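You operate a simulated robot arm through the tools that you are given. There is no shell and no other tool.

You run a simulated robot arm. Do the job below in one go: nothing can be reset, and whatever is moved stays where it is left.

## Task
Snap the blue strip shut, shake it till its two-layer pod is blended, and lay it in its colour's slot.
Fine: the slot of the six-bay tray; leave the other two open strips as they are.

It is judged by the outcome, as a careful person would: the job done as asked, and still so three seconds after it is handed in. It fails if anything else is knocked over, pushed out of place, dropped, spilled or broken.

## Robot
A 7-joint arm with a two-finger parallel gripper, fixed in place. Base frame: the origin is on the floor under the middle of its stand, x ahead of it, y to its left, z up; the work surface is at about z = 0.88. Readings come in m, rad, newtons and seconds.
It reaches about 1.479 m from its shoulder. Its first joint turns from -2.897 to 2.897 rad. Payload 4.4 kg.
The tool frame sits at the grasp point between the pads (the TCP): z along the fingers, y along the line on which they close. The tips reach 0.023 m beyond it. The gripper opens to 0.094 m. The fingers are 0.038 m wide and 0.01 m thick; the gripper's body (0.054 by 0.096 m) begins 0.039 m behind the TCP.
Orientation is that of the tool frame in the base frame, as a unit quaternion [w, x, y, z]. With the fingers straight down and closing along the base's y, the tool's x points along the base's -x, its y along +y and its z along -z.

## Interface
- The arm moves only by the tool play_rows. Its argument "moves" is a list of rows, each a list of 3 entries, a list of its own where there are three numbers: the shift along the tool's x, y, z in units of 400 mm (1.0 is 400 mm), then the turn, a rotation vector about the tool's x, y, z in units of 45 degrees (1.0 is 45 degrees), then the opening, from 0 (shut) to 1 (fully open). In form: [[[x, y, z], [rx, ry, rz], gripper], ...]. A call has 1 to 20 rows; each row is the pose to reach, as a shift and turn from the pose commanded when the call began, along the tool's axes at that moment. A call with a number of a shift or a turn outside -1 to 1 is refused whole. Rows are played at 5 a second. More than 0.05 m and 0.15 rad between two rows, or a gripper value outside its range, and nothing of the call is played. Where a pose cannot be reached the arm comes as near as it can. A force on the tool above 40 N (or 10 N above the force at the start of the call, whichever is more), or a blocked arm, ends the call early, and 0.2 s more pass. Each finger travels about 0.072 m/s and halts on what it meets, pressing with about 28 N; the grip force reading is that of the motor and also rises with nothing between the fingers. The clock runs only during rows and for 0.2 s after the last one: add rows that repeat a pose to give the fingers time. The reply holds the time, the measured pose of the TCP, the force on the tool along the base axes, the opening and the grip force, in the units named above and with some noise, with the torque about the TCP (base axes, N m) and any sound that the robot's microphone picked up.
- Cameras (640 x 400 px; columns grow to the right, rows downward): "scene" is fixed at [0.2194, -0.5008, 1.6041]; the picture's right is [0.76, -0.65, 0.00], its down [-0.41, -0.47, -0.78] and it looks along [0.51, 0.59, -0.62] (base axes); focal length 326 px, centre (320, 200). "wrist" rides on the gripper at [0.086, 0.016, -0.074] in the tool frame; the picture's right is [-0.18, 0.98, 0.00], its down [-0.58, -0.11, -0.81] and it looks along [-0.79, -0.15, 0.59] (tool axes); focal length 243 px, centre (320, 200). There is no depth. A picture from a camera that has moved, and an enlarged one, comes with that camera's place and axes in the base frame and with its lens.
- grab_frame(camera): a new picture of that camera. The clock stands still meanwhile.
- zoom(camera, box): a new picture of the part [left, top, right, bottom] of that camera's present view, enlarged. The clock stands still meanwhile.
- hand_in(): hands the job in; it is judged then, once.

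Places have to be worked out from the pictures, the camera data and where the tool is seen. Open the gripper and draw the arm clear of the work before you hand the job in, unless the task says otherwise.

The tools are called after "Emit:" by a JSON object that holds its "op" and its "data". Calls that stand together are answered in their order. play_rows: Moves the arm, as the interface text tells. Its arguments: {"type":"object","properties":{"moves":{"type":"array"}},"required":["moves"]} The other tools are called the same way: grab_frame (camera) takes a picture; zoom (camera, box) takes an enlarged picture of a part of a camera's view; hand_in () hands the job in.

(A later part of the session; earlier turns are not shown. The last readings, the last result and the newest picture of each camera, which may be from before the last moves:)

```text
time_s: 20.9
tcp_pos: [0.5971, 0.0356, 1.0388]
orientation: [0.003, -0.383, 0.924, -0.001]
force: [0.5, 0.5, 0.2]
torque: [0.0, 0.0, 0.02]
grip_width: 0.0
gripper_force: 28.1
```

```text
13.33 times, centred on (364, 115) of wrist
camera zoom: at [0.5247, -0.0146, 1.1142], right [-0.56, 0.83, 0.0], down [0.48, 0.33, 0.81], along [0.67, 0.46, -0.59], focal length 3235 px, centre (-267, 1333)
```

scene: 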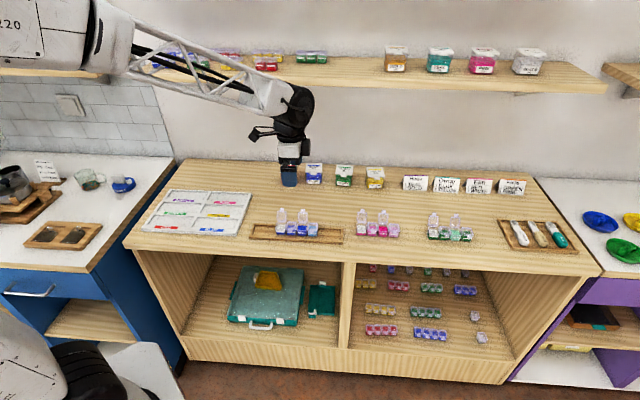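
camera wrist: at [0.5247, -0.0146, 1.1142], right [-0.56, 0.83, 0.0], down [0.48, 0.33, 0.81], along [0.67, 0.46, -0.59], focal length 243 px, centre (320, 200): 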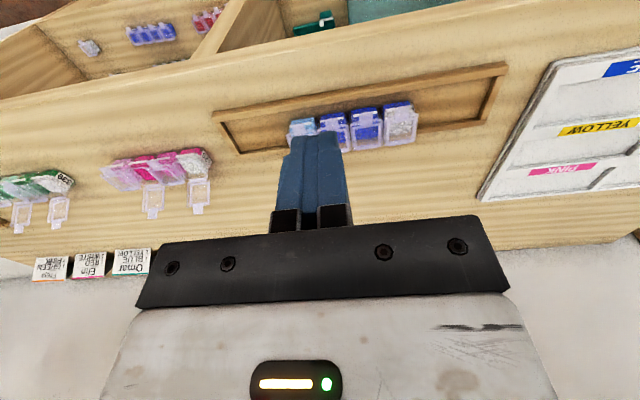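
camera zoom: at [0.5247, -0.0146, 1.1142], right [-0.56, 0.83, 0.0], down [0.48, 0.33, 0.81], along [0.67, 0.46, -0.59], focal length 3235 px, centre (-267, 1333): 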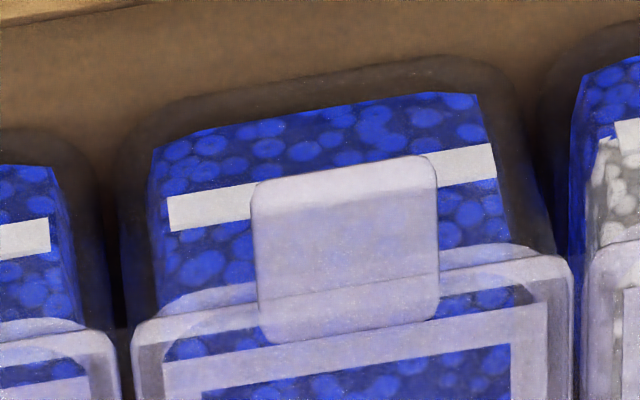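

Both lids look flush, but I heard no click, so I will press lid 1 again further forward, right over its front edge and tab root (N≈0.520). First I go above it.

Emit:
{"op": "play_rows", "data": {"moves": [[[-0.06, 0.08, 0], [0, 0, 0], 0], [[-0.12, 0.16, 0], [0, 0, 0], 0], [[-0.184, 0.16, 0.05], [0, 0, 0], 0], [[-0.184, 0.16, 0.15], [0, 0, 0], 0], [[-0.184, 0.16, 0.22], [0, 0, 0], 0], [[-0.184, 0.16, 0.235], [0, 0, 0], 0], [[-0.184, 0.16, 0.24], [0, 0, 0], 0], [[-0.184, 0.16, 0.2425], [0, 0, 0], 0]]}}

Emit:
{"op": "zoom", "data": {"camera": "wrist", "box": [200, 70, 376, 180]}}

Emit:
{"op": "zoom", "data": {"camera": "scene", "box": [272, 211, 304, 231]}}

```text
time_s: 22.7
tcp_pos: [0.6042, 0.1336, 0.9398]
orientation: [0.003, -0.383, 0.924, 0.0]
force: [0.9, 0.1, 0.3]
torque: [-0.03, 0.04, 0.02]
grip_width: 0.0
gripper_force: 28.0
```

```text
3.64 times, centred on (288, 125) of wrist
camera zoom: at [0.5315, 0.0829, 1.0161], right [-0.56, 0.83, 0.0], down [0.48, 0.33, 0.81], along [0.67, 0.46, -0.59], focal length 882 px, centre (436, 473)
```

zoom: 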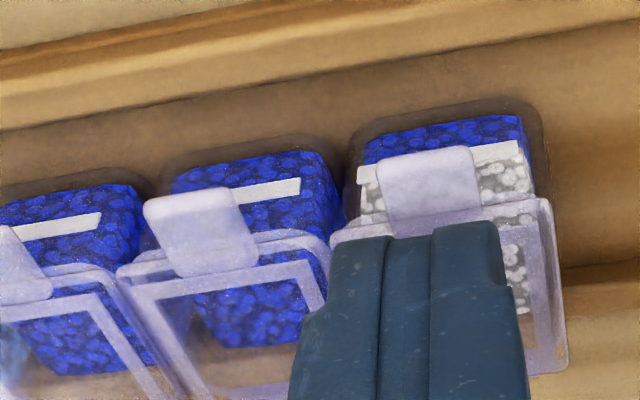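

```text
16.00 times, centred on (288, 221) of scene
camera zoom: at [0.2194, -0.5008, 1.6041], right [0.76, -0.65, 0.0], down [-0.41, -0.47, -0.78], along [0.51, 0.59, -0.62], focal length 5220 px, centre (832, -136)
```

zoom: 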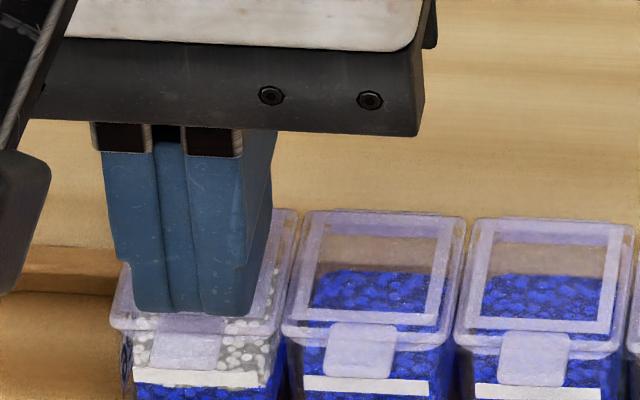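

The tip hovers right over lid 1's front edge, just behind the tab. I press in half-millimetre steps.

Emit:
{"op": "play_rows", "data": {"moves": [[[0.003, 0, 0.0025], [0, 0, 0], 0], [[0.003, 0, 0.00375], [0, 0, 0], 0], [[0.003, 0, 0.005], [0, 0, 0], 0], [[0.003, 0, 0.00625], [0, 0, 0], 0], [[0.003, 0, 0.0075], [0, 0, 0], 0], [[0.003, 0, 0.00875], [0, 0, 0], 0]]}}

Emit:
{"op": "zoom", "data": {"camera": "scene", "box": [272, 211, 304, 231]}}

```text
time_s: 24.1
tcp_pos: [0.6034, 0.1315, 0.938]
orientation: [0.004, -0.382, 0.924, -0.001]
force: [-3.6, 3.0, 20.2]
torque: [0.33, -0.17, 0.08]
grip_width: 0.0
gripper_force: 27.5
```

```text
16.00 times, centred on (288, 221) of scene
camera zoom: at [0.2194, -0.5008, 1.6041], right [0.76, -0.65, 0.0], down [-0.41, -0.47, -0.78], along [0.51, 0.59, -0.62], focal length 5220 px, centre (832, -136)
```

zoom: 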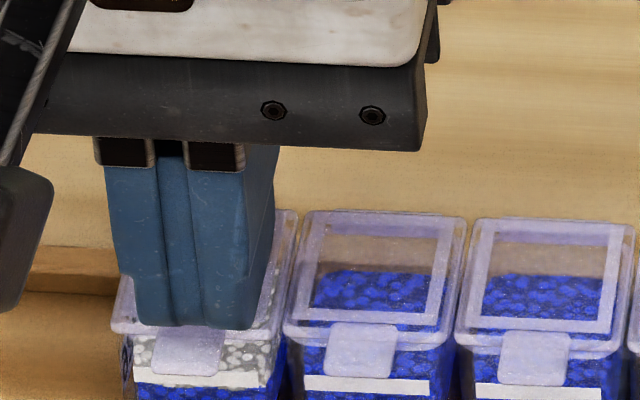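

At 20 N the tab of lid 1 has come down slightly relative to its label. I press a little further.

Emit:
{"op": "play_rows", "data": {"moves": [[[0, 0, 0.00125], [0, 0, 0], 0], [[0, 0, 0.0025], [0, 0, 0], 0], [[0, 0, 0.00375], [0, 0, 0], 0], [[0, 0, 0.005], [0, 0, 0], 0]]}}

Emit:
{"op": "zoom", "data": {"camera": "scene", "box": [272, 211, 304, 231]}}

```text
time_s: 24.8
tcp_pos: [0.604, 0.1322, 0.9373]
orientation: [0.005, -0.383, 0.924, 0.0]
force: [-2.5, 0.0, 12.8]
torque: [0.17, -0.09, 0.0]
grip_width: 0.0002
gripper_force: 28.2
stopped in row 3: the force on the tool passed its limit at 42 N (the readings are from after the stop); the commanded pose is now the measured one
```

```text
16.00 times, centred on (288, 221) of scene
camera zoom: at [0.2194, -0.5008, 1.6041], right [0.76, -0.65, 0.0], down [-0.41, -0.47, -0.78], along [0.51, 0.59, -0.62], focal length 5220 px, centre (832, -136)
```

zoom: 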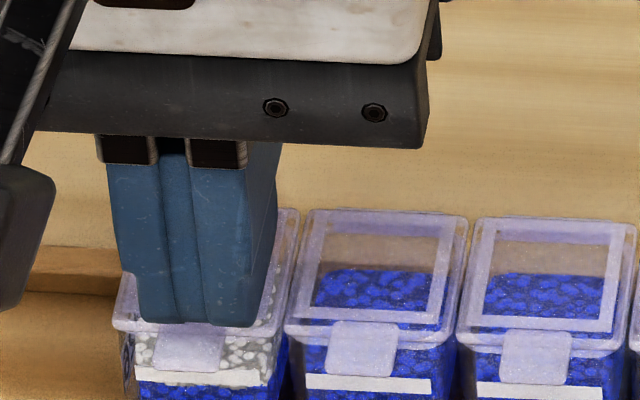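

I lift and compare lid 1 with the others once more.

Emit:
{"op": "play_rows", "data": {"moves": [[[0, 0, -0.05], [0, 0, 0], 0], [[0.0, 0, -0.15], [0, 0, 0], 0], [[0.1, 0, -0.25], [0, 0, 0], 0], [[0.2, 0, -0.25], [0, 0, 0], 0], [[0.2, 0, -0.25], [0, 0, 0], 0]]}}

Emit:
{"op": "zoom", "data": {"camera": "scene", "box": [272, 216, 304, 236]}}

Emit:
{"op": "zoom", "data": {"camera": "scene", "box": [292, 217, 324, 237]}}

Emit:
{"op": "zoom", "data": {"camera": "wrist", "box": [200, 60, 360, 160]}}

```text
refused: row 3 steps farther than a row can; nothing moved
```

```text
16.00 times, centred on (288, 226) of scene
camera zoom: at [0.2194, -0.5008, 1.6041], right [0.76, -0.65, 0.0], down [-0.41, -0.47, -0.78], along [0.51, 0.59, -0.62], focal length 5220 px, centre (832, -216)
```

zoom: 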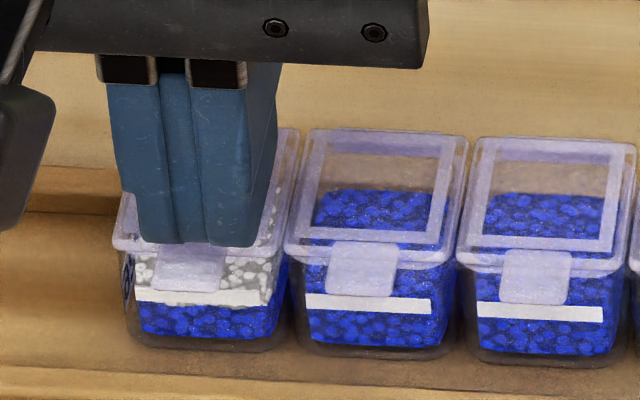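

```text
16.00 times, centred on (308, 227) of scene
camera zoom: at [0.2194, -0.5008, 1.6041], right [0.76, -0.65, 0.0], down [-0.41, -0.47, -0.78], along [0.51, 0.59, -0.62], focal length 5220 px, centre (512, -232)
```

zoom: 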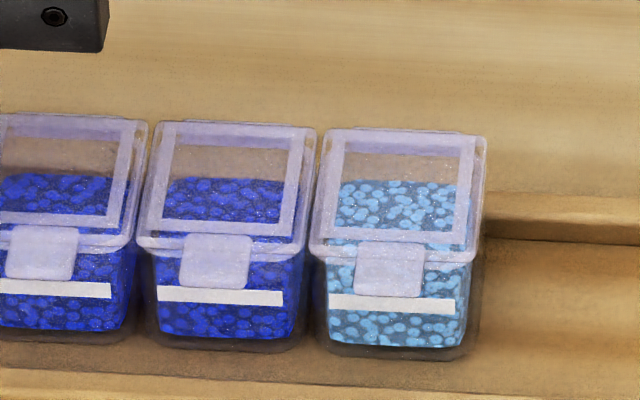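

```text
4.00 times, centred on (280, 110) of wrist
camera zoom: at [0.5314, 0.0818, 1.0136], right [-0.56, 0.83, 0.0], down [0.48, 0.33, 0.81], along [0.67, 0.46, -0.58], focal length 970 px, centre (480, 560)
```

zoom: 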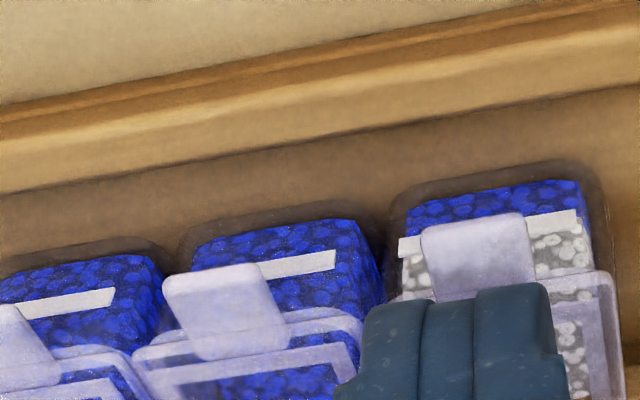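

That lift was refused because one step was too long. I repeat it with shorter steps.

Emit:
{"op": "play_rows", "data": {"moves": [[[0, 0, -0.05], [0, 0, 0], 0], [[0, 0, -0.15], [0, 0, 0], 0], [[0, 0, -0.25], [0, 0, 0], 0], [[0.1, 0, -0.25], [0, 0, 0], 0], [[0.2, 0, -0.25], [0, 0, 0], 0], [[0.2, 0, -0.25], [0, 0, 0], 0]]}}

Emit:
{"op": "zoom", "data": {"camera": "scene", "box": [272, 216, 304, 236]}}

Emit:
{"op": "grab_frame", "data": {"camera": "wrist"}}

```text
time_s: 26.2
tcp_pos: [0.5465, 0.0749, 1.0367]
orientation: [0.004, -0.382, 0.924, -0.001]
force: [-0.8, -0.4, -0.8]
torque: [0.03, 0.02, 0.01]
grip_width: 0.0
gripper_force: 28.1
```

```text
16.00 times, centred on (288, 226) of scene
camera zoom: at [0.2194, -0.5008, 1.6041], right [0.76, -0.65, 0.0], down [-0.41, -0.47, -0.78], along [0.51, 0.59, -0.62], focal length 5220 px, centre (832, -216)
```

zoom: 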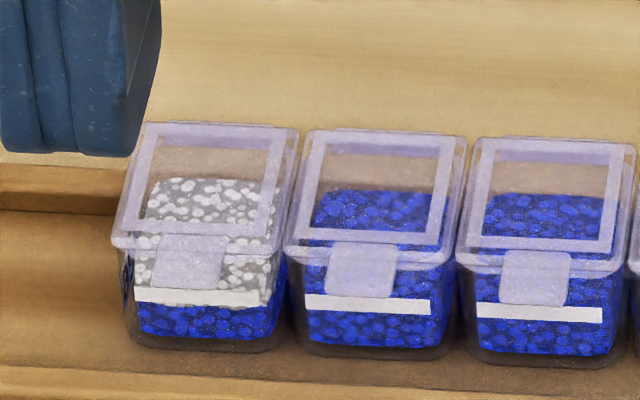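

```text
taken
camera wrist: at [0.4743, 0.0248, 1.111], right [-0.56, 0.83, 0.0], down [0.48, 0.33, 0.81], along [0.67, 0.46, -0.59], focal length 243 px, centre (320, 200)
```

wrist: 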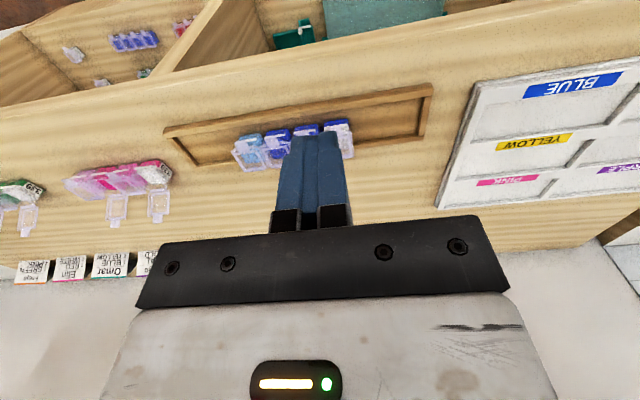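

All lids look alike now: the small differences follow the perspective from pod 1 to pod 4. I open the gripper, undo the slight tool tilt (≈0.5°), and turn 90° so the fingers close across the strip, moving over its centre (T≈0.381, N≈0.529).

Emit:
{"op": "play_rows", "data": {"moves": [[[0, 0, -0.02], [-0.006, 0.008, 0], 0.2], [[0, 0, -0.04], [-0.006, 0.008, 0], 0.5], [[0, 0, -0.04], [-0.006, 0.008, 0], 0.8], [[0, 0, -0.04], [-0.006, 0.008, 0], 1], [[0, 0, -0.04], [-0.006, 0.008, 0], 1]]}}

Emit:
{"op": "play_rows", "data": {"moves": [[[-0.037, -0.02, 0], [0, 0, 0.167], 1], [[-0.074, -0.04, 0], [0, 0, 0.333], 1], [[-0.11, -0.06, 0], [0, 0, 0.5], 1], [[-0.147, -0.08, 0], [0, 0, 0.667], 1], [[-0.184, -0.1, 0], [0, 0, 0.833], 1], [[-0.221, -0.119, 0], [0, 0, 1], 1], [[-0.221, -0.119, 0], [0, 0, 1], 1]]}}

Emit:
{"op": "play_rows", "data": {"moves": [[[0, 0, 0], [0, 0, 0.167], 1], [[0, 0, 0], [0, 0, 0.333], 1], [[0, 0, 0], [0, 0, 0.5], 1], [[0, 0, 0], [0, 0, 0.667], 1], [[0, 0, 0], [0, 0, 0.833], 1], [[0, 0, 0], [0, 0, 1], 1], [[0, 0, 0], [0, 0, 1], 1]]}}

Emit:
{"op": "grab_frame", "data": {"camera": "wrist"}}

Emit:
{"op": "zoom", "data": {"camera": "scene", "box": [250, 170, 350, 240]}}

```text
time_s: 27.4
tcp_pos: [0.5465, 0.0753, 1.0525]
orientation: [0.0, -0.383, 0.924, 0.0]
force: [-0.8, 0.5, -0.1]
torque: [0.02, -0.01, 0.05]
grip_width: 0.0939
gripper_force: 0.1
```

```text
time_s: 29.0
tcp_pos: [0.6426, 0.1043, 1.054]
orientation: [0.0, 0.001, 1.0, -0.001]
force: [-1.1, -0.1, 0.5]
torque: [0.05, 0.0, 0.02]
grip_width: 0.0938
gripper_force: 0.1
```

```text
time_s: 30.6
tcp_pos: [0.6422, 0.1049, 1.0535]
orientation: [-0.001, 0.384, 0.924, 0.0]
force: [-0.6, -0.4, -0.7]
torque: [0.01, 0.0, 0.01]
grip_width: 0.0938
gripper_force: 0.0
```

```text
taken
camera wrist: at [0.5934, 0.1763, 1.1292], right [0.83, 0.56, 0.0], down [0.33, -0.49, 0.81], along [0.45, -0.67, -0.59], focal length 243 px, centre (320, 200)
```

wrist: 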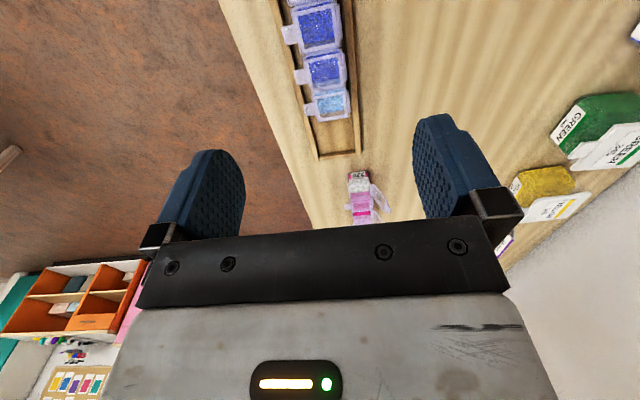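

```text
5.71 times, centred on (300, 205) of scene
camera zoom: at [0.2194, -0.5008, 1.6041], right [0.76, -0.65, 0.0], down [-0.41, -0.47, -0.78], along [0.51, 0.59, -0.62], focal length 1864 px, centre (434, 171)
```

zoom: 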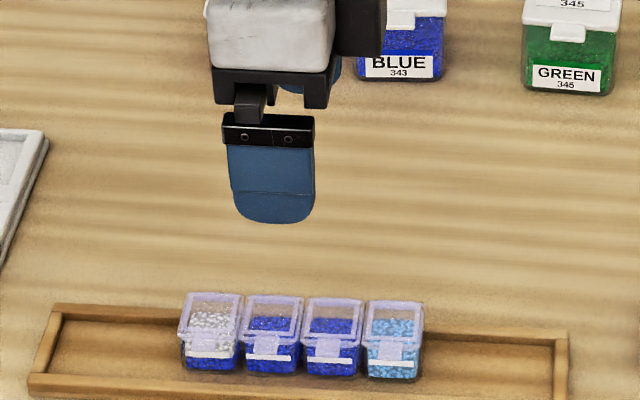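

The open fingers straddle the strip, centred on pods 2/3. I go straight down to TCP z≈0.930 (tips about 9 mm below the lid tops, above the tray rim) and check before closing.

Emit:
{"op": "play_rows", "data": {"moves": [[[-0.002, 0.002, 0.1], [0, 0, 0], 1], [[-0.002, 0.002, 0.2], [0, 0, 0], 1], [[-0.002, 0.002, 0.27], [0, 0, 0], 1], [[-0.002, 0.002, 0.308], [0, 0, 0], 1], [[-0.002, 0.002, 0.308], [0, 0, 0], 1]]}}

Emit:
{"op": "zoom", "data": {"camera": "scene", "box": [260, 190, 340, 240]}}

Emit:
{"op": "grab_frame", "data": {"camera": "wrist"}}

```text
time_s: 31.8
tcp_pos: [0.6423, 0.1037, 0.9287]
orientation: [0.0, 0.383, 0.924, 0.0]
force: [-0.2, -0.4, 0.5]
torque: [0.03, 0.01, 0.0]
grip_width: 0.094
gripper_force: 0.0
```

```text
8.00 times, centred on (300, 215) of scene
camera zoom: at [0.2194, -0.5008, 1.6041], right [0.76, -0.65, 0.0], down [-0.41, -0.47, -0.78], along [0.51, 0.59, -0.62], focal length 2610 px, centre (480, 80)
```

zoom: 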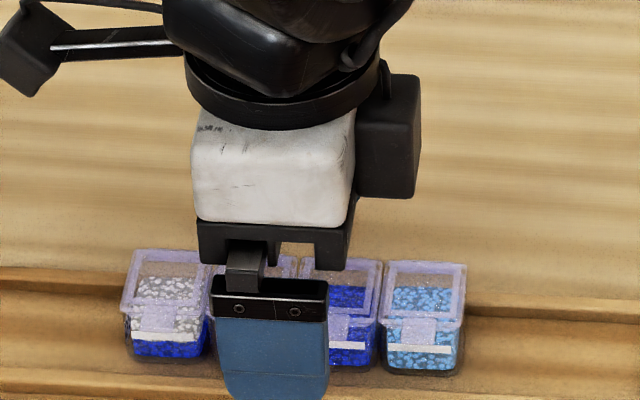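

```text
taken
camera wrist: at [0.594, 0.176, 1.0053], right [0.83, 0.56, 0.0], down [0.33, -0.49, 0.81], along [0.46, -0.67, -0.59], focal length 243 px, centre (320, 200)
```

wrist: 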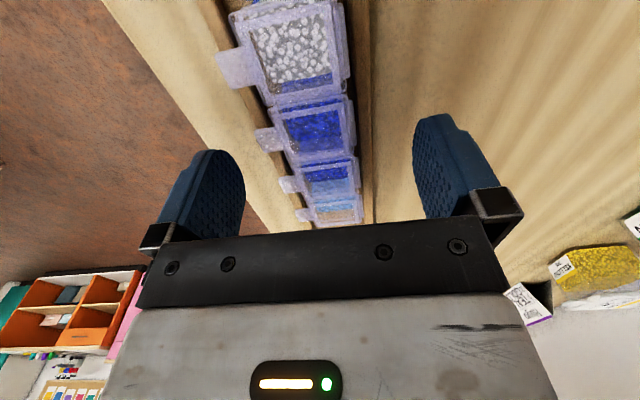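

The TCP sits over the boundary of pods 2 and 3, fingers symmetric either side. I close on the strip and hold.

Emit:
{"op": "play_rows", "data": {"moves": [[[0, 0, 0], [0, 0, 0], 0.7], [[0, 0, 0], [0, 0, 0], 0.5], [[0, 0, 0], [0, 0, 0], 0.4], [[0, 0, 0], [0, 0, 0], 0.3], [[0, 0, 0], [0, 0, 0], 0.2], [[0, 0, 0], [0, 0, 0], 0], [[0, 0, 0], [0, 0, 0], 0]]}}

Emit:
{"op": "grab_frame", "data": {"camera": "wrist"}}

Emit:
{"op": "zoom", "data": {"camera": "scene", "box": [260, 190, 340, 240]}}

```text
time_s: 33.4
tcp_pos: [0.643, 0.104, 0.9298]
orientation: [0.0, 0.383, 0.924, 0.0]
force: [-4.5, -4.8, 0.7]
torque: [-0.15, 0.15, 0.01]
grip_width: 0.0433
gripper_force: 27.9
```

```text
taken
camera wrist: at [0.5939, 0.1759, 1.0053], right [0.83, 0.56, 0.0], down [0.33, -0.49, 0.81], along [0.46, -0.67, -0.59], focal length 243 px, centre (320, 200)
```

wrist: 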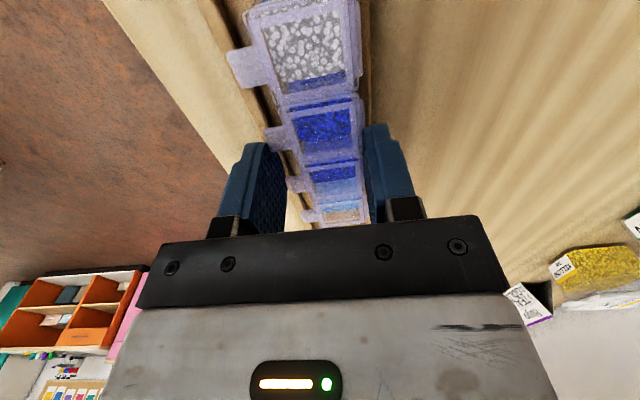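

```text
8.00 times, centred on (300, 215) of scene
camera zoom: at [0.2194, -0.5008, 1.6041], right [0.76, -0.65, 0.0], down [-0.41, -0.47, -0.78], along [0.51, 0.59, -0.62], focal length 2610 px, centre (480, 80)
```

zoom: 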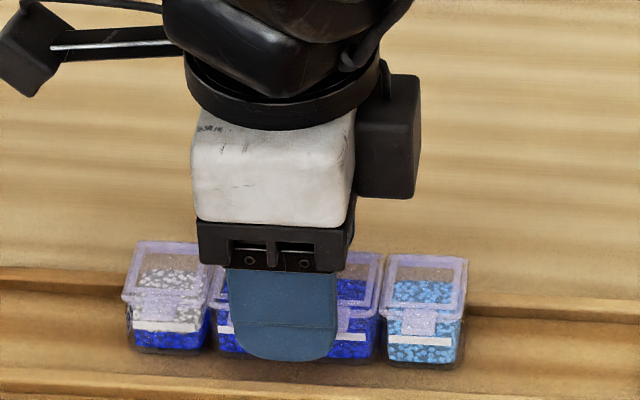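

The grip holds at 0.043 m (tab ends to hinges); the strip slid about 5 mm back, near the tray's rear rim. I ease it 3 mm forward while lifting it a few centimetres, then look.

Emit:
{"op": "play_rows", "data": {"moves": [[[0, -0.007, -0.003], [0, 0, 0], 0], [[0, -0.008, -0.015], [0, 0, 0], 0], [[0, -0.008, -0.04], [0, 0, 0], 0], [[0, -0.008, -0.08], [0, 0, 0], 0], [[0, -0.008, -0.12], [0, 0, 0], 0], [[0, -0.008, -0.12], [0, 0, 0], 0]]}}

Emit:
{"op": "grab_frame", "data": {"camera": "wrist"}}

Emit:
{"op": "zoom", "data": {"camera": "scene", "box": [250, 170, 346, 230]}}

```text
time_s: 34.8
tcp_pos: [0.6418, 0.1023, 0.9785]
orientation: [0.0, 0.383, 0.924, 0.0]
force: [0.4, 0.4, -1.0]
torque: [0.01, 0.0, 0.0]
grip_width: 0.043
gripper_force: 28.7
```

```text
taken
camera wrist: at [0.5922, 0.1744, 1.0538], right [0.83, 0.56, 0.0], down [0.33, -0.49, 0.81], along [0.46, -0.67, -0.59], focal length 243 px, centre (320, 200)
```

wrist: 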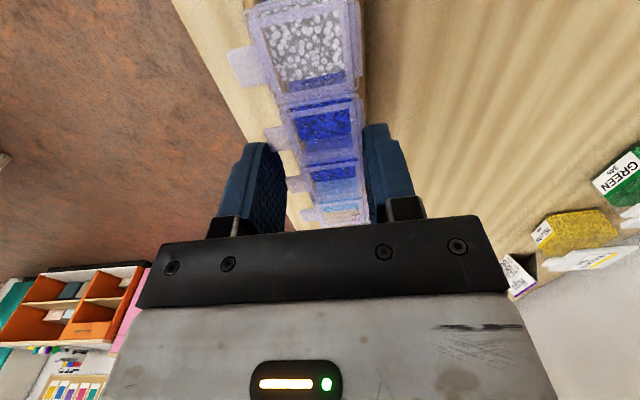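

```text
6.67 times, centred on (298, 200) of scene
camera zoom: at [0.2194, -0.5008, 1.6041], right [0.76, -0.65, 0.0], down [-0.41, -0.47, -0.78], along [0.51, 0.59, -0.62], focal length 2175 px, centre (467, 200)
```

zoom: 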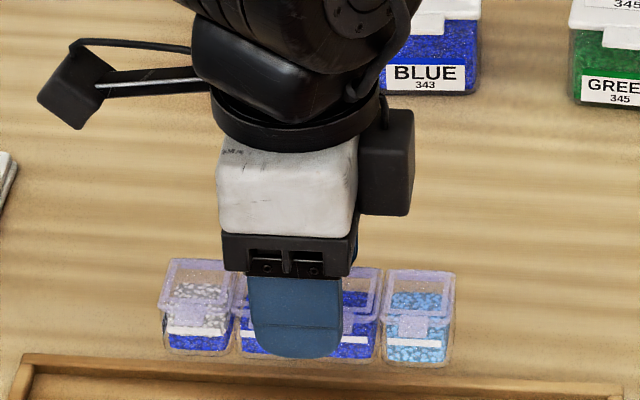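

The strip is clear of the tray, lids shut. I raise it to about z 1.12 and begin with a few small shakes, then check the lids.

Emit:
{"op": "play_rows", "data": {"moves": [[[0, 0, -0.1], [0, 0, 0], 0], [[0, 0, -0.2], [0, 0, 0], 0], [[0, 0, -0.3], [0, 0, 0], 0], [[0, 0, -0.35], [0, 0, 0], 0], [[0, 0, -0.3], [0, 0, 0], 0], [[0, 0, -0.35], [0, 0, 0], 0], [[0, 0, -0.3], [0, 0, 0], 0], [[0, 0, -0.35], [0, 0, 0], 0], [[0, 0, -0.35], [0, 0, 0], 0]]}}

Emit:
{"op": "grab_frame", "data": {"camera": "wrist"}}

Emit:
{"op": "zoom", "data": {"camera": "scene", "box": [250, 130, 346, 190]}}

```text
time_s: 36.8
tcp_pos: [0.6411, 0.1017, 1.1188]
orientation: [0.0, 0.383, 0.924, 0.001]
force: [0.5, -0.4, -0.8]
torque: [-0.02, -0.03, -0.01]
grip_width: 0.0434
gripper_force: 27.9
```

```text
taken
camera wrist: at [0.5921, 0.1747, 1.195], right [0.83, 0.56, 0.0], down [0.33, -0.49, 0.81], along [0.46, -0.67, -0.59], focal length 243 px, centre (320, 200)
```

wrist: 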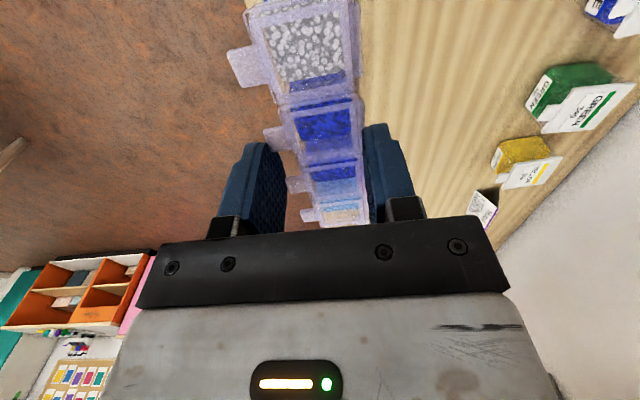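

```text
6.67 times, centred on (298, 160) of scene
camera zoom: at [0.2194, -0.5008, 1.6041], right [0.76, -0.65, 0.0], down [-0.41, -0.47, -0.78], along [0.51, 0.59, -0.62], focal length 2175 px, centre (467, 467)
```

zoom: 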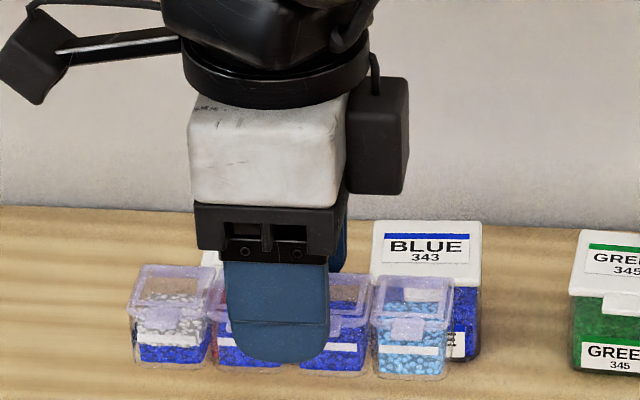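

Lids stayed shut and nothing spilled; the layers are still separate. I shake harder: 46 mm strokes up and down, eight rows, then check.

Emit:
{"op": "play_rows", "data": {"moves": [[[0, 0, -0.115], [0, 0, 0], 0], [[0, 0, 0], [0, 0, 0], 0], [[0, 0, -0.115], [0, 0, 0], 0], [[0, 0, 0], [0, 0, 0], 0], [[0, 0, -0.115], [0, 0, 0], 0], [[0, 0, 0], [0, 0, 0], 0], [[0, 0, -0.115], [0, 0, 0], 0], [[0, 0, 0], [0, 0, 0], 0], [[0, 0, 0], [0, 0, 0], 0]]}}

Emit:
{"op": "zoom", "data": {"camera": "wrist", "box": [220, 0, 380, 100]}}

Emit:
{"op": "zoom", "data": {"camera": "scene", "box": [250, 130, 346, 190]}}

```text
time_s: 38.8
tcp_pos: [0.6419, 0.1015, 1.117]
orientation: [0.001, 0.382, 0.924, 0.0]
force: [0.5, -0.5, -2.1]
torque: [-0.02, -0.01, 0.03]
grip_width: 0.0433
gripper_force: 27.9
```

```text
4.00 times, centred on (300, 50) of wrist
camera zoom: at [0.592, 0.1737, 1.1931], right [0.83, 0.56, 0.0], down [0.33, -0.49, 0.81], along [0.46, -0.67, -0.59], focal length 970 px, centre (400, 800)
```

zoom: 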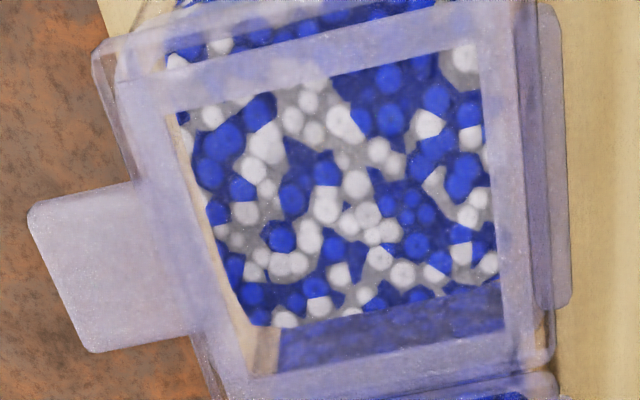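

```text
6.67 times, centred on (298, 160) of scene
camera zoom: at [0.2194, -0.5008, 1.6041], right [0.76, -0.65, 0.0], down [-0.41, -0.47, -0.78], along [0.51, 0.59, -0.62], focal length 2175 px, centre (467, 467)
```

zoom: 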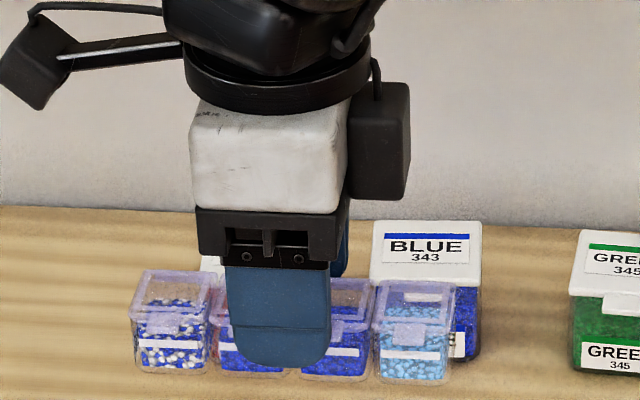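

The beads in pod 1 are mixing well. I look closely from the side to see how even it is.

Emit:
{"op": "zoom", "data": {"camera": "scene", "box": [264, 166, 288, 188]}}

```text
16.00 times, centred on (276, 177) of scene
camera zoom: at [0.2194, -0.5008, 1.6041], right [0.76, -0.65, 0.0], down [-0.41, -0.47, -0.78], along [0.51, 0.59, -0.62], focal length 5220 px, centre (1024, 568)
```

zoom: 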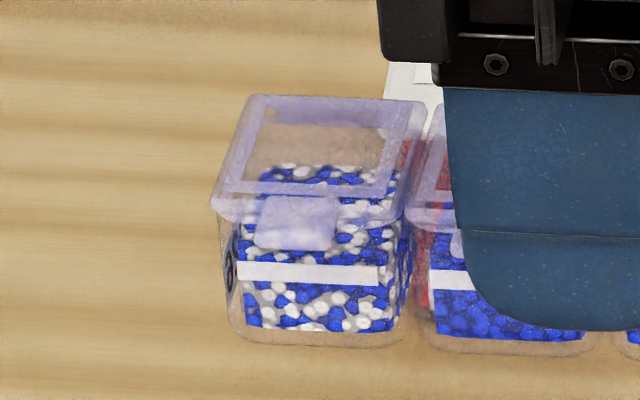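

Blue and white are now mingled from top to bottom. I shake another round to make sure it is fully blended.

Emit:
{"op": "play_rows", "data": {"moves": [[[0, 0, -0.115], [0, 0, 0], 0], [[0, 0, 0], [0, 0, 0], 0], [[0, 0, -0.115], [0, 0, 0], 0], [[0, 0, 0], [0, 0, 0], 0], [[0, 0, -0.115], [0, 0, 0], 0], [[0, 0, 0], [0, 0, 0], 0], [[0, 0, -0.115], [0, 0, 0], 0], [[0, 0, 0], [0, 0, 0], 0], [[0, 0, -0.115], [0, 0, 0], 0], [[0, 0, 0], [0, 0, 0], 0], [[0, 0, -0.115], [0, 0, 0], 0], [[0, 0, 0], [0, 0, 0], 0], [[0, 0, -0.115], [0, 0, 0], 0], [[0, 0, 0], [0, 0, 0], 0], [[0, 0, -0.115], [0, 0, 0], 0], [[0, 0, 0], [0, 0, 0], 0], [[0, 0, 0], [0, 0, 0], 0]]}}

Emit:
{"op": "grab_frame", "data": {"camera": "wrist"}}

Emit:
{"op": "zoom", "data": {"camera": "wrist", "box": [220, 0, 380, 100]}}

Emit:
{"op": "zoom", "data": {"camera": "scene", "box": [264, 166, 288, 188]}}

Emit:
{"op": "zoom", "data": {"camera": "scene", "box": [250, 150, 346, 240]}}

```text
time_s: 42.4
tcp_pos: [0.6395, 0.1021, 1.118]
orientation: [-0.001, 0.383, 0.924, 0.0]
force: [-0.7, -0.9, -1.3]
torque: [-0.01, 0.03, 0.01]
grip_width: 0.0432
gripper_force: 28.4
```

```text
taken
camera wrist: at [0.5912, 0.1742, 1.1936], right [0.83, 0.56, 0.0], down [0.33, -0.49, 0.81], along [0.46, -0.67, -0.59], focal length 243 px, centre (320, 200)
```

wrist: 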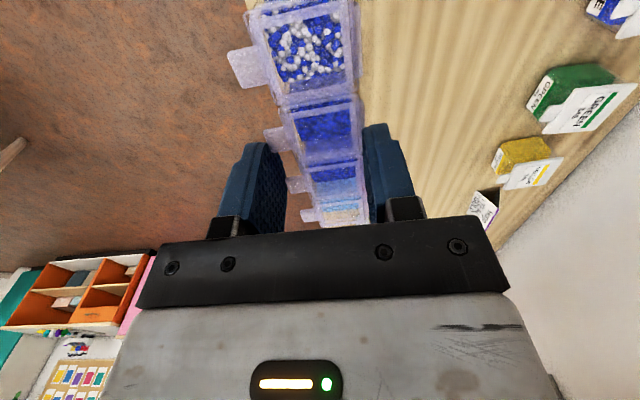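

```text
4.00 times, centred on (300, 50) of wrist
camera zoom: at [0.5912, 0.1742, 1.1936], right [0.83, 0.56, 0.0], down [0.33, -0.49, 0.81], along [0.46, -0.67, -0.59], focal length 970 px, centre (400, 800)
```

zoom: 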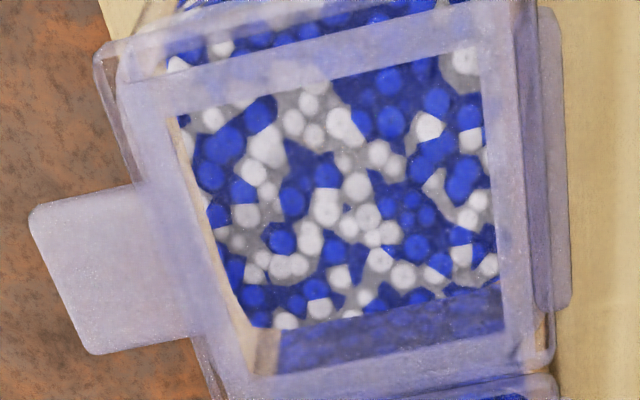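

```text
16.00 times, centred on (276, 177) of scene
camera zoom: at [0.2194, -0.5008, 1.6041], right [0.76, -0.65, 0.0], down [-0.41, -0.47, -0.78], along [0.51, 0.59, -0.62], focal length 5220 px, centre (1024, 568)
```

zoom: 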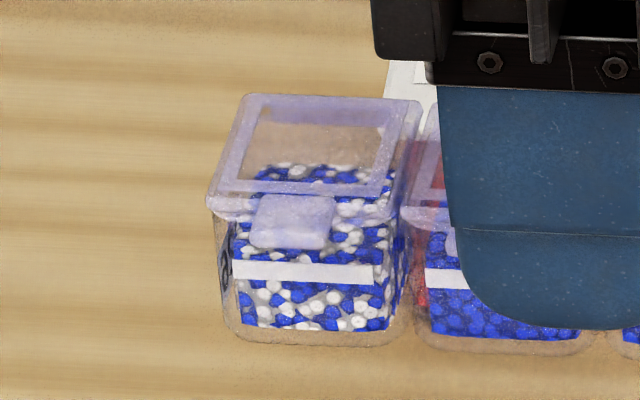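

```text
4.44 times, centred on (298, 195) of scene
camera zoom: at [0.2194, -0.5008, 1.6041], right [0.76, -0.65, 0.0], down [-0.41, -0.47, -0.78], along [0.51, 0.59, -0.62], focal length 1450 px, centre (418, 222)
```

zoom: 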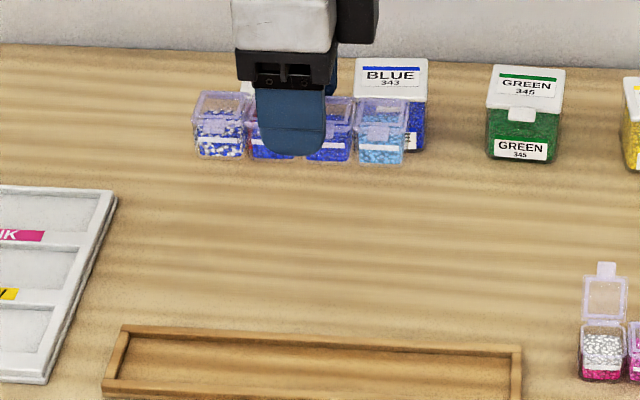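

Pod 1 looks evenly blended and unchanged by the further shaking; the tray below shows no spilled beads. Now I study the BLUE slot of the six-bay tray.

Emit:
{"op": "zoom", "data": {"camera": "scene", "box": [185, 208, 249, 248]}}

Emit:
{"op": "zoom", "data": {"camera": "scene", "box": [184, 212, 216, 232]}}

Emit:
{"op": "zoom", "data": {"camera": "scene", "box": [216, 216, 248, 236]}}

```text
10.00 times, centred on (217, 228) of scene
camera zoom: at [0.2194, -0.5008, 1.6041], right [0.76, -0.65, 0.0], down [-0.41, -0.47, -0.78], along [0.51, 0.59, -0.62], focal length 3262 px, centre (1350, -80)
```

zoom: 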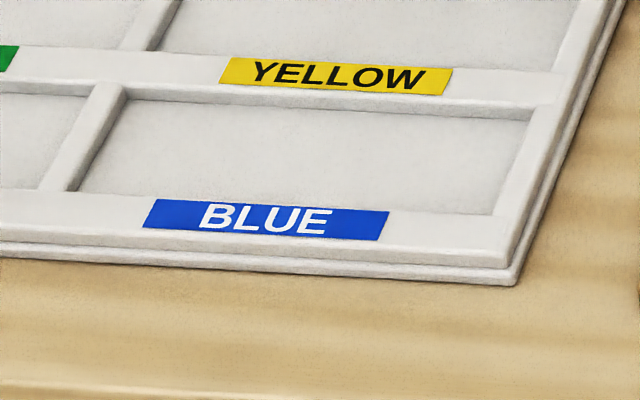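

```text
16.00 times, centred on (200, 222) of scene
camera zoom: at [0.2194, -0.5008, 1.6041], right [0.76, -0.65, 0.0], down [-0.41, -0.47, -0.78], along [0.51, 0.59, -0.62], focal length 5220 px, centre (2240, -152)
```

zoom: 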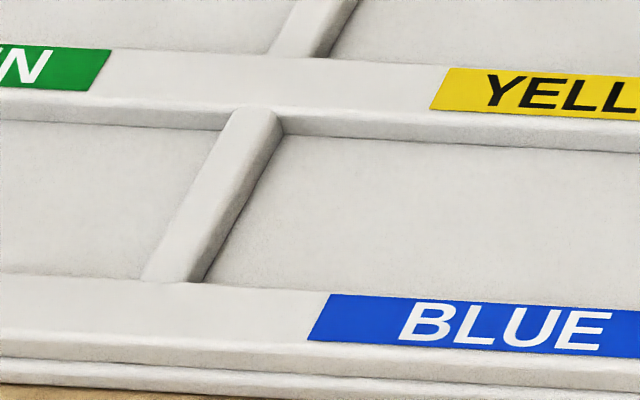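

```text
16.00 times, centred on (232, 226) of scene
camera zoom: at [0.2194, -0.5008, 1.6041], right [0.76, -0.65, 0.0], down [-0.41, -0.47, -0.78], along [0.51, 0.59, -0.62], focal length 5220 px, centre (1728, -216)
```

zoom: 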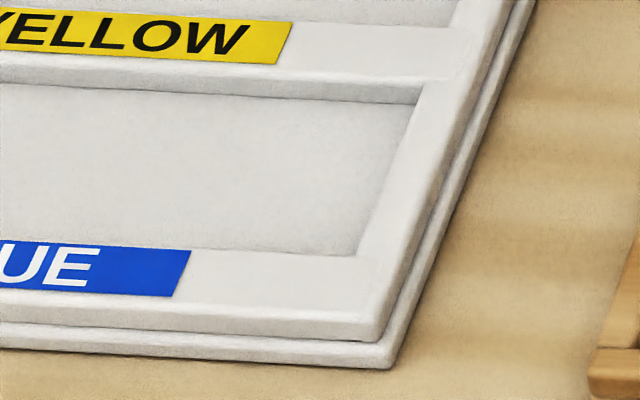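

The BLUE slot works out to T 0.046–0.182, N 0.520–0.570 (centre 0.114, 0.545), about 6 mm deep. I measure how the strip sits in the grip, so as to place it centred.

Emit:
{"op": "zoom", "data": {"camera": "wrist", "box": [230, 60, 406, 170]}}

Emit:
{"op": "zoom", "data": {"camera": "wrist", "box": [260, 140, 388, 220]}}

Emit:
{"op": "zoom", "data": {"camera": "scene", "box": [264, 160, 328, 200]}}

```text
3.64 times, centred on (318, 115) of wrist
camera zoom: at [0.5912, 0.1742, 1.1936], right [0.83, 0.56, 0.0], down [0.33, -0.49, 0.81], along [0.46, -0.67, -0.59], focal length 882 px, centre (327, 509)
```

zoom: 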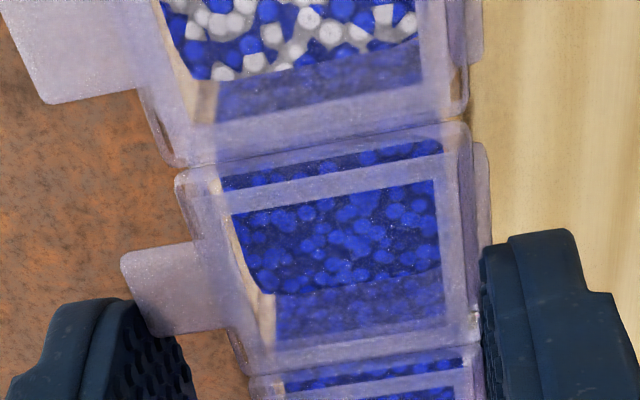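

```text
5.00 times, centred on (324, 180) of wrist
camera zoom: at [0.5912, 0.1742, 1.1936], right [0.83, 0.56, 0.0], down [0.33, -0.49, 0.81], along [0.46, -0.67, -0.59], focal length 1213 px, centre (300, 300)
```

zoom: 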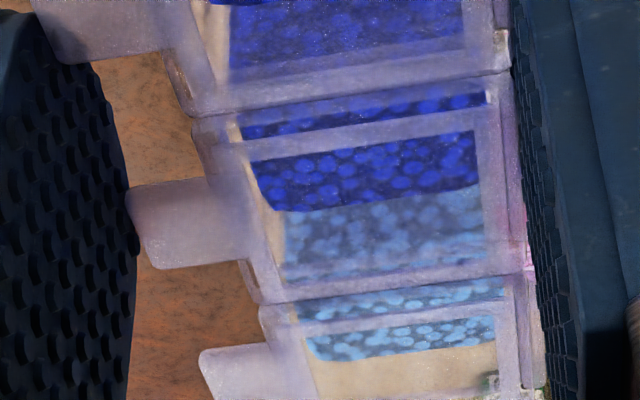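

```text
10.00 times, centred on (296, 180) of scene
camera zoom: at [0.2194, -0.5008, 1.6041], right [0.76, -0.65, 0.0], down [-0.41, -0.47, -0.78], along [0.51, 0.59, -0.62], focal length 3262 px, centre (560, 400)
```

zoom: 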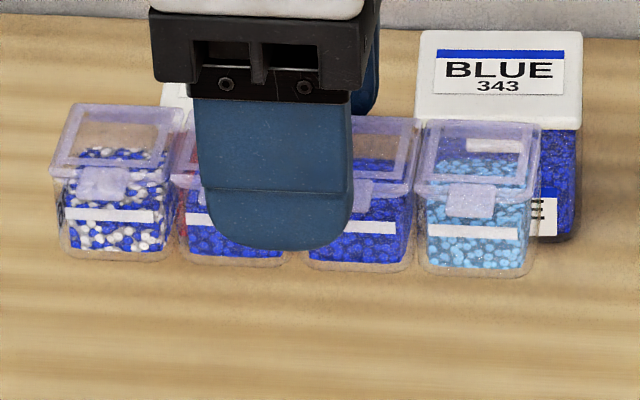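

The strip's centre lies at the TCP along T and about 4–5 mm behind it in N. I carry it at height along the bench to above the BLUE slot (TCP target T 0.114, N 0.5405).

Emit:
{"op": "play_rows", "data": {"moves": [[[0.111, 0.0064, 0], [0, 0, 0], 0], [[0.2225, 0.0128, 0], [0, 0, 0], 0], [[0.334, 0.0192, 0], [0, 0, 0], 0], [[0.445, 0.0256, 0], [0, 0, 0], 0], [[0.5565, 0.032, 0], [0, 0, 0], 0], [[0.6675, 0.0385, 0], [0, 0, 0], 0], [[0.6675, 0.0385, 0], [0, 0, 0], 0]]}}

Emit:
{"op": "grab_frame", "data": {"camera": "scene"}}

Emit:
{"op": "grab_frame", "data": {"camera": "wrist"}}

```text
time_s: 44.0
tcp_pos: [0.463, 0.3008, 1.1186]
orientation: [0.001, 0.382, 0.924, 0.0]
force: [-0.7, 0.3, -1.1]
torque: [-0.01, 0.02, -0.02]
grip_width: 0.0433
gripper_force: 28.0
```

```text
taken
```

scene: 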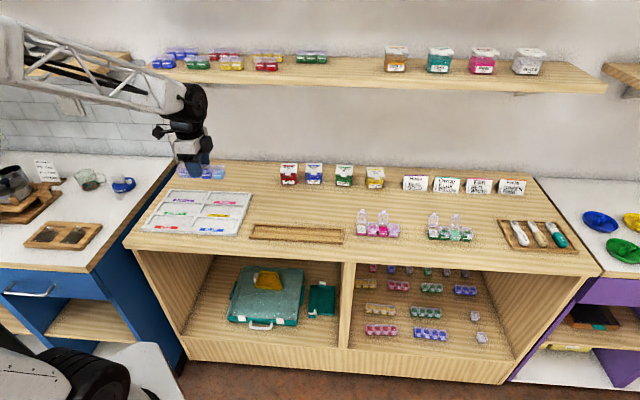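

```text
taken
camera wrist: at [0.4139, 0.3738, 1.1932], right [0.83, 0.56, 0.0], down [0.33, -0.49, 0.81], along [0.46, -0.67, -0.59], focal length 243 px, centre (320, 200)
```

wrist: 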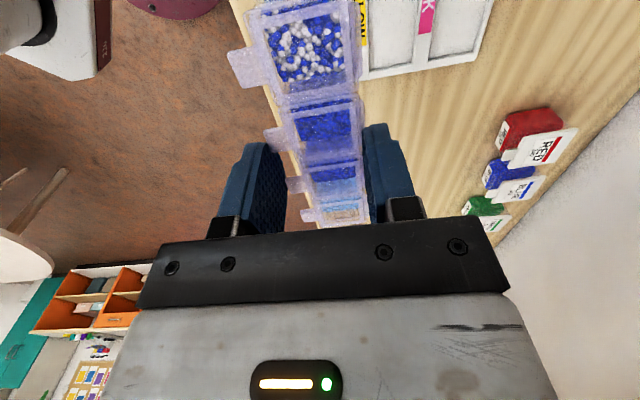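

TCP reads T 0.115, N 0.540. I lower to z≈0.945, with the strip still some 15 mm above the tray walls, and compare ends with the slot.

Emit:
{"op": "play_rows", "data": {"moves": [[[0, 0, 0.1], [0, 0, 0], 0], [[0, 0, 0.2], [0, 0, 0], 0], [[0, 0, 0.3], [0, 0, 0], 0], [[0, 0, 0.38], [0, 0, 0], 0], [[0, 0, 0.4325], [0, 0, 0], 0], [[0, 0, 0.4325], [0, 0, 0], 0]]}}

Emit:
{"op": "zoom", "data": {"camera": "scene", "box": [170, 190, 258, 245]}}

Emit:
{"op": "grab_frame", "data": {"camera": "wrist"}}

```text
time_s: 45.4
tcp_pos: [0.4624, 0.3022, 0.9443]
orientation: [0.0, 0.382, 0.924, 0.001]
force: [0.5, -0.5, 0.3]
torque: [0.01, -0.02, -0.01]
grip_width: 0.0433
gripper_force: 27.0
```

```text
7.27 times, centred on (214, 218) of scene
camera zoom: at [0.2194, -0.5008, 1.6041], right [0.76, -0.65, 0.0], down [-0.41, -0.47, -0.78], along [0.51, 0.59, -0.62], focal length 2373 px, centre (1091, 73)
```

zoom: 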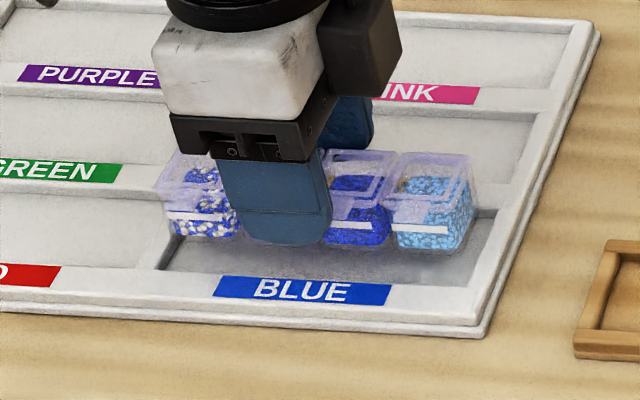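

```text
taken
camera wrist: at [0.4148, 0.3737, 1.0207], right [0.83, 0.56, 0.0], down [0.33, -0.49, 0.81], along [0.46, -0.67, -0.59], focal length 243 px, centre (320, 200)
```

wrist: 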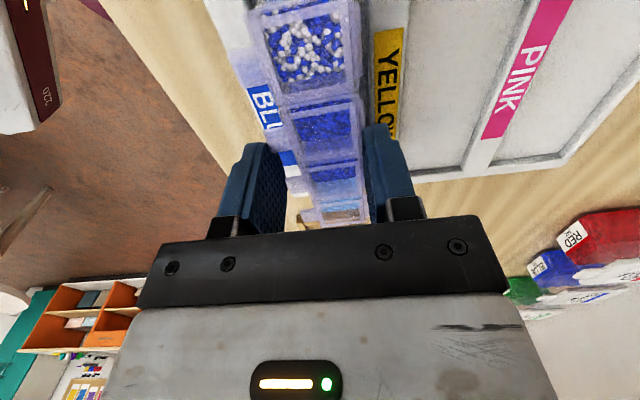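

The strip hangs right above the slot. I enlarge each end to fine-tune the position along the slot.

Emit:
{"op": "zoom", "data": {"camera": "scene", "box": [184, 208, 216, 228]}}

Emit:
{"op": "zoom", "data": {"camera": "scene", "box": [214, 206, 246, 236]}}

Emit:
{"op": "zoom", "data": {"camera": "wrist", "box": [200, 0, 400, 125]}}

```text
16.00 times, centred on (200, 218) of scene
camera zoom: at [0.2194, -0.5008, 1.6041], right [0.76, -0.65, 0.0], down [-0.41, -0.47, -0.78], along [0.51, 0.59, -0.62], focal length 5220 px, centre (2240, -88)
```

zoom: 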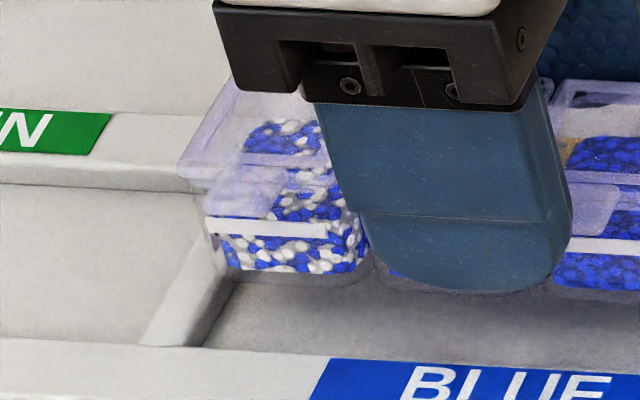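

```text
13.33 times, centred on (230, 221) of scene
camera zoom: at [0.2194, -0.5008, 1.6041], right [0.76, -0.65, 0.0], down [-0.41, -0.47, -0.78], along [0.51, 0.59, -0.62], focal length 4350 px, centre (1520, -80)
```

zoom: 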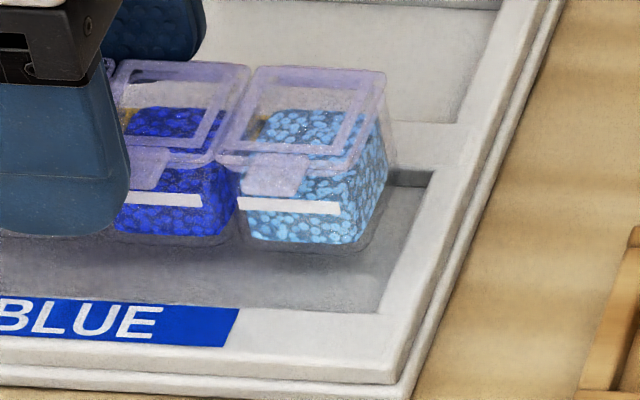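

```text
3.20 times, centred on (300, 62) of wrist
camera zoom: at [0.4148, 0.3737, 1.0207], right [0.83, 0.56, 0.0], down [0.33, -0.49, 0.81], along [0.46, -0.67, -0.59], focal length 776 px, centre (384, 640)
```

zoom: 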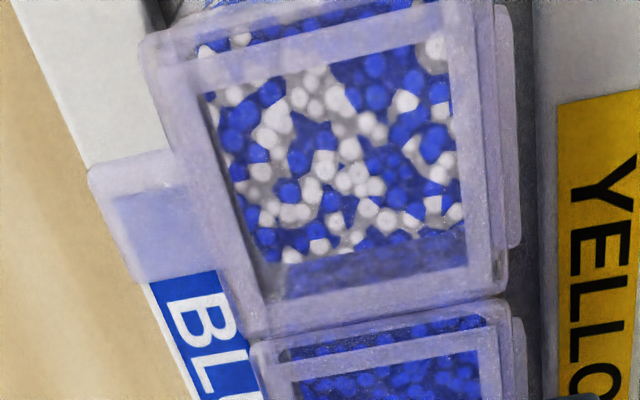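

The strip's bottom spans T≈0.049–0.178 against the slot's 0.046–0.182: well centred. I lower gently in small steps, checking the force.

Emit:
{"op": "play_rows", "data": {"moves": [[[-0.001, 0, 0.0125], [0, 0, 0], 0], [[-0.001, 0, 0.02], [0, 0, 0], 0], [[-0.001, 0, 0.025], [0, 0, 0], 0], [[-0.001, 0, 0.0275], [0, 0, 0], 0], [[-0.001, 0, 0.03], [0, 0, 0], 0]]}}

Emit:
{"op": "zoom", "data": {"camera": "scene", "box": [170, 190, 258, 245]}}

```text
time_s: 46.6
tcp_pos: [0.4632, 0.3001, 0.9323]
orientation: [0.0, 0.383, 0.924, 0.0]
force: [-0.6, 0.2, -1.4]
torque: [0.02, 0.02, 0.0]
grip_width: 0.0432
gripper_force: 28.4
```

```text
7.27 times, centred on (214, 218) of scene
camera zoom: at [0.2194, -0.5008, 1.6041], right [0.76, -0.65, 0.0], down [-0.41, -0.47, -0.78], along [0.51, 0.59, -0.62], focal length 2373 px, centre (1091, 73)
```

zoom: 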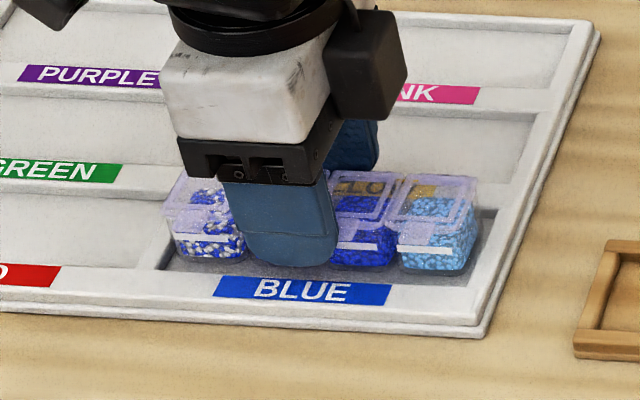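

No contact yet; the strip is sinking into the slot. I continue down 1 mm at a time.

Emit:
{"op": "play_rows", "data": {"moves": [[[0, 0, 0.0025], [0, 0, 0], 0], [[0, 0, 0.005], [0, 0, 0], 0], [[0, 0, 0.0075], [0, 0, 0], 0]]}}

Emit:
{"op": "zoom", "data": {"camera": "scene", "box": [214, 206, 246, 236]}}

Emit:
{"op": "zoom", "data": {"camera": "scene", "box": [184, 208, 216, 228]}}

```text
time_s: 47.4
tcp_pos: [0.4651, 0.3013, 0.9316]
orientation: [0.0, 0.383, 0.924, 0.001]
force: [-0.5, -1.6, 12.1]
torque: [0.17, -0.04, 0.0]
grip_width: 0.0432
gripper_force: 27.7
```

```text
13.33 times, centred on (230, 221) of scene
camera zoom: at [0.2194, -0.5008, 1.6041], right [0.76, -0.65, 0.0], down [-0.41, -0.47, -0.78], along [0.51, 0.59, -0.62], focal length 4350 px, centre (1520, -80)
```

zoom: 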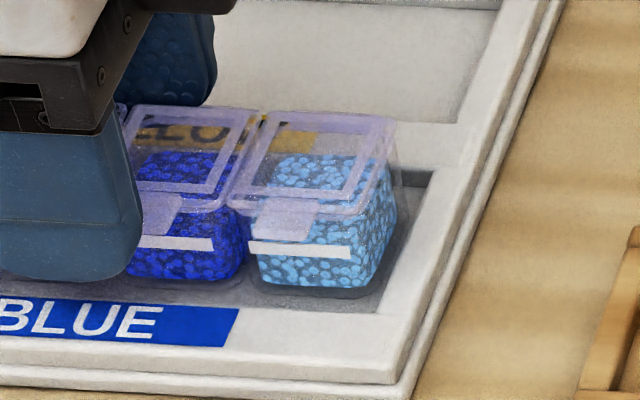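

```text
16.00 times, centred on (200, 218) of scene
camera zoom: at [0.2194, -0.5008, 1.6041], right [0.76, -0.65, 0.0], down [-0.41, -0.47, -0.78], along [0.51, 0.59, -0.62], focal length 5220 px, centre (2240, -88)
```

zoom: 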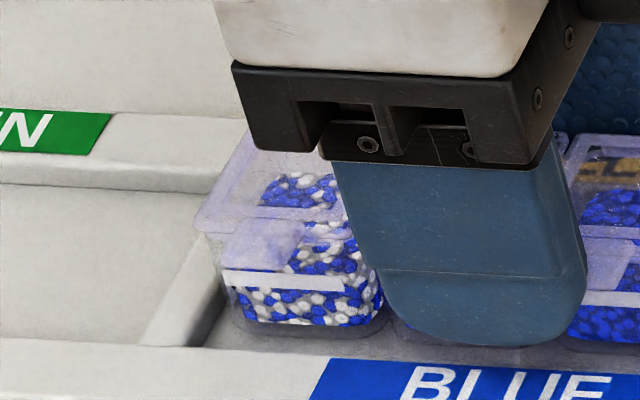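

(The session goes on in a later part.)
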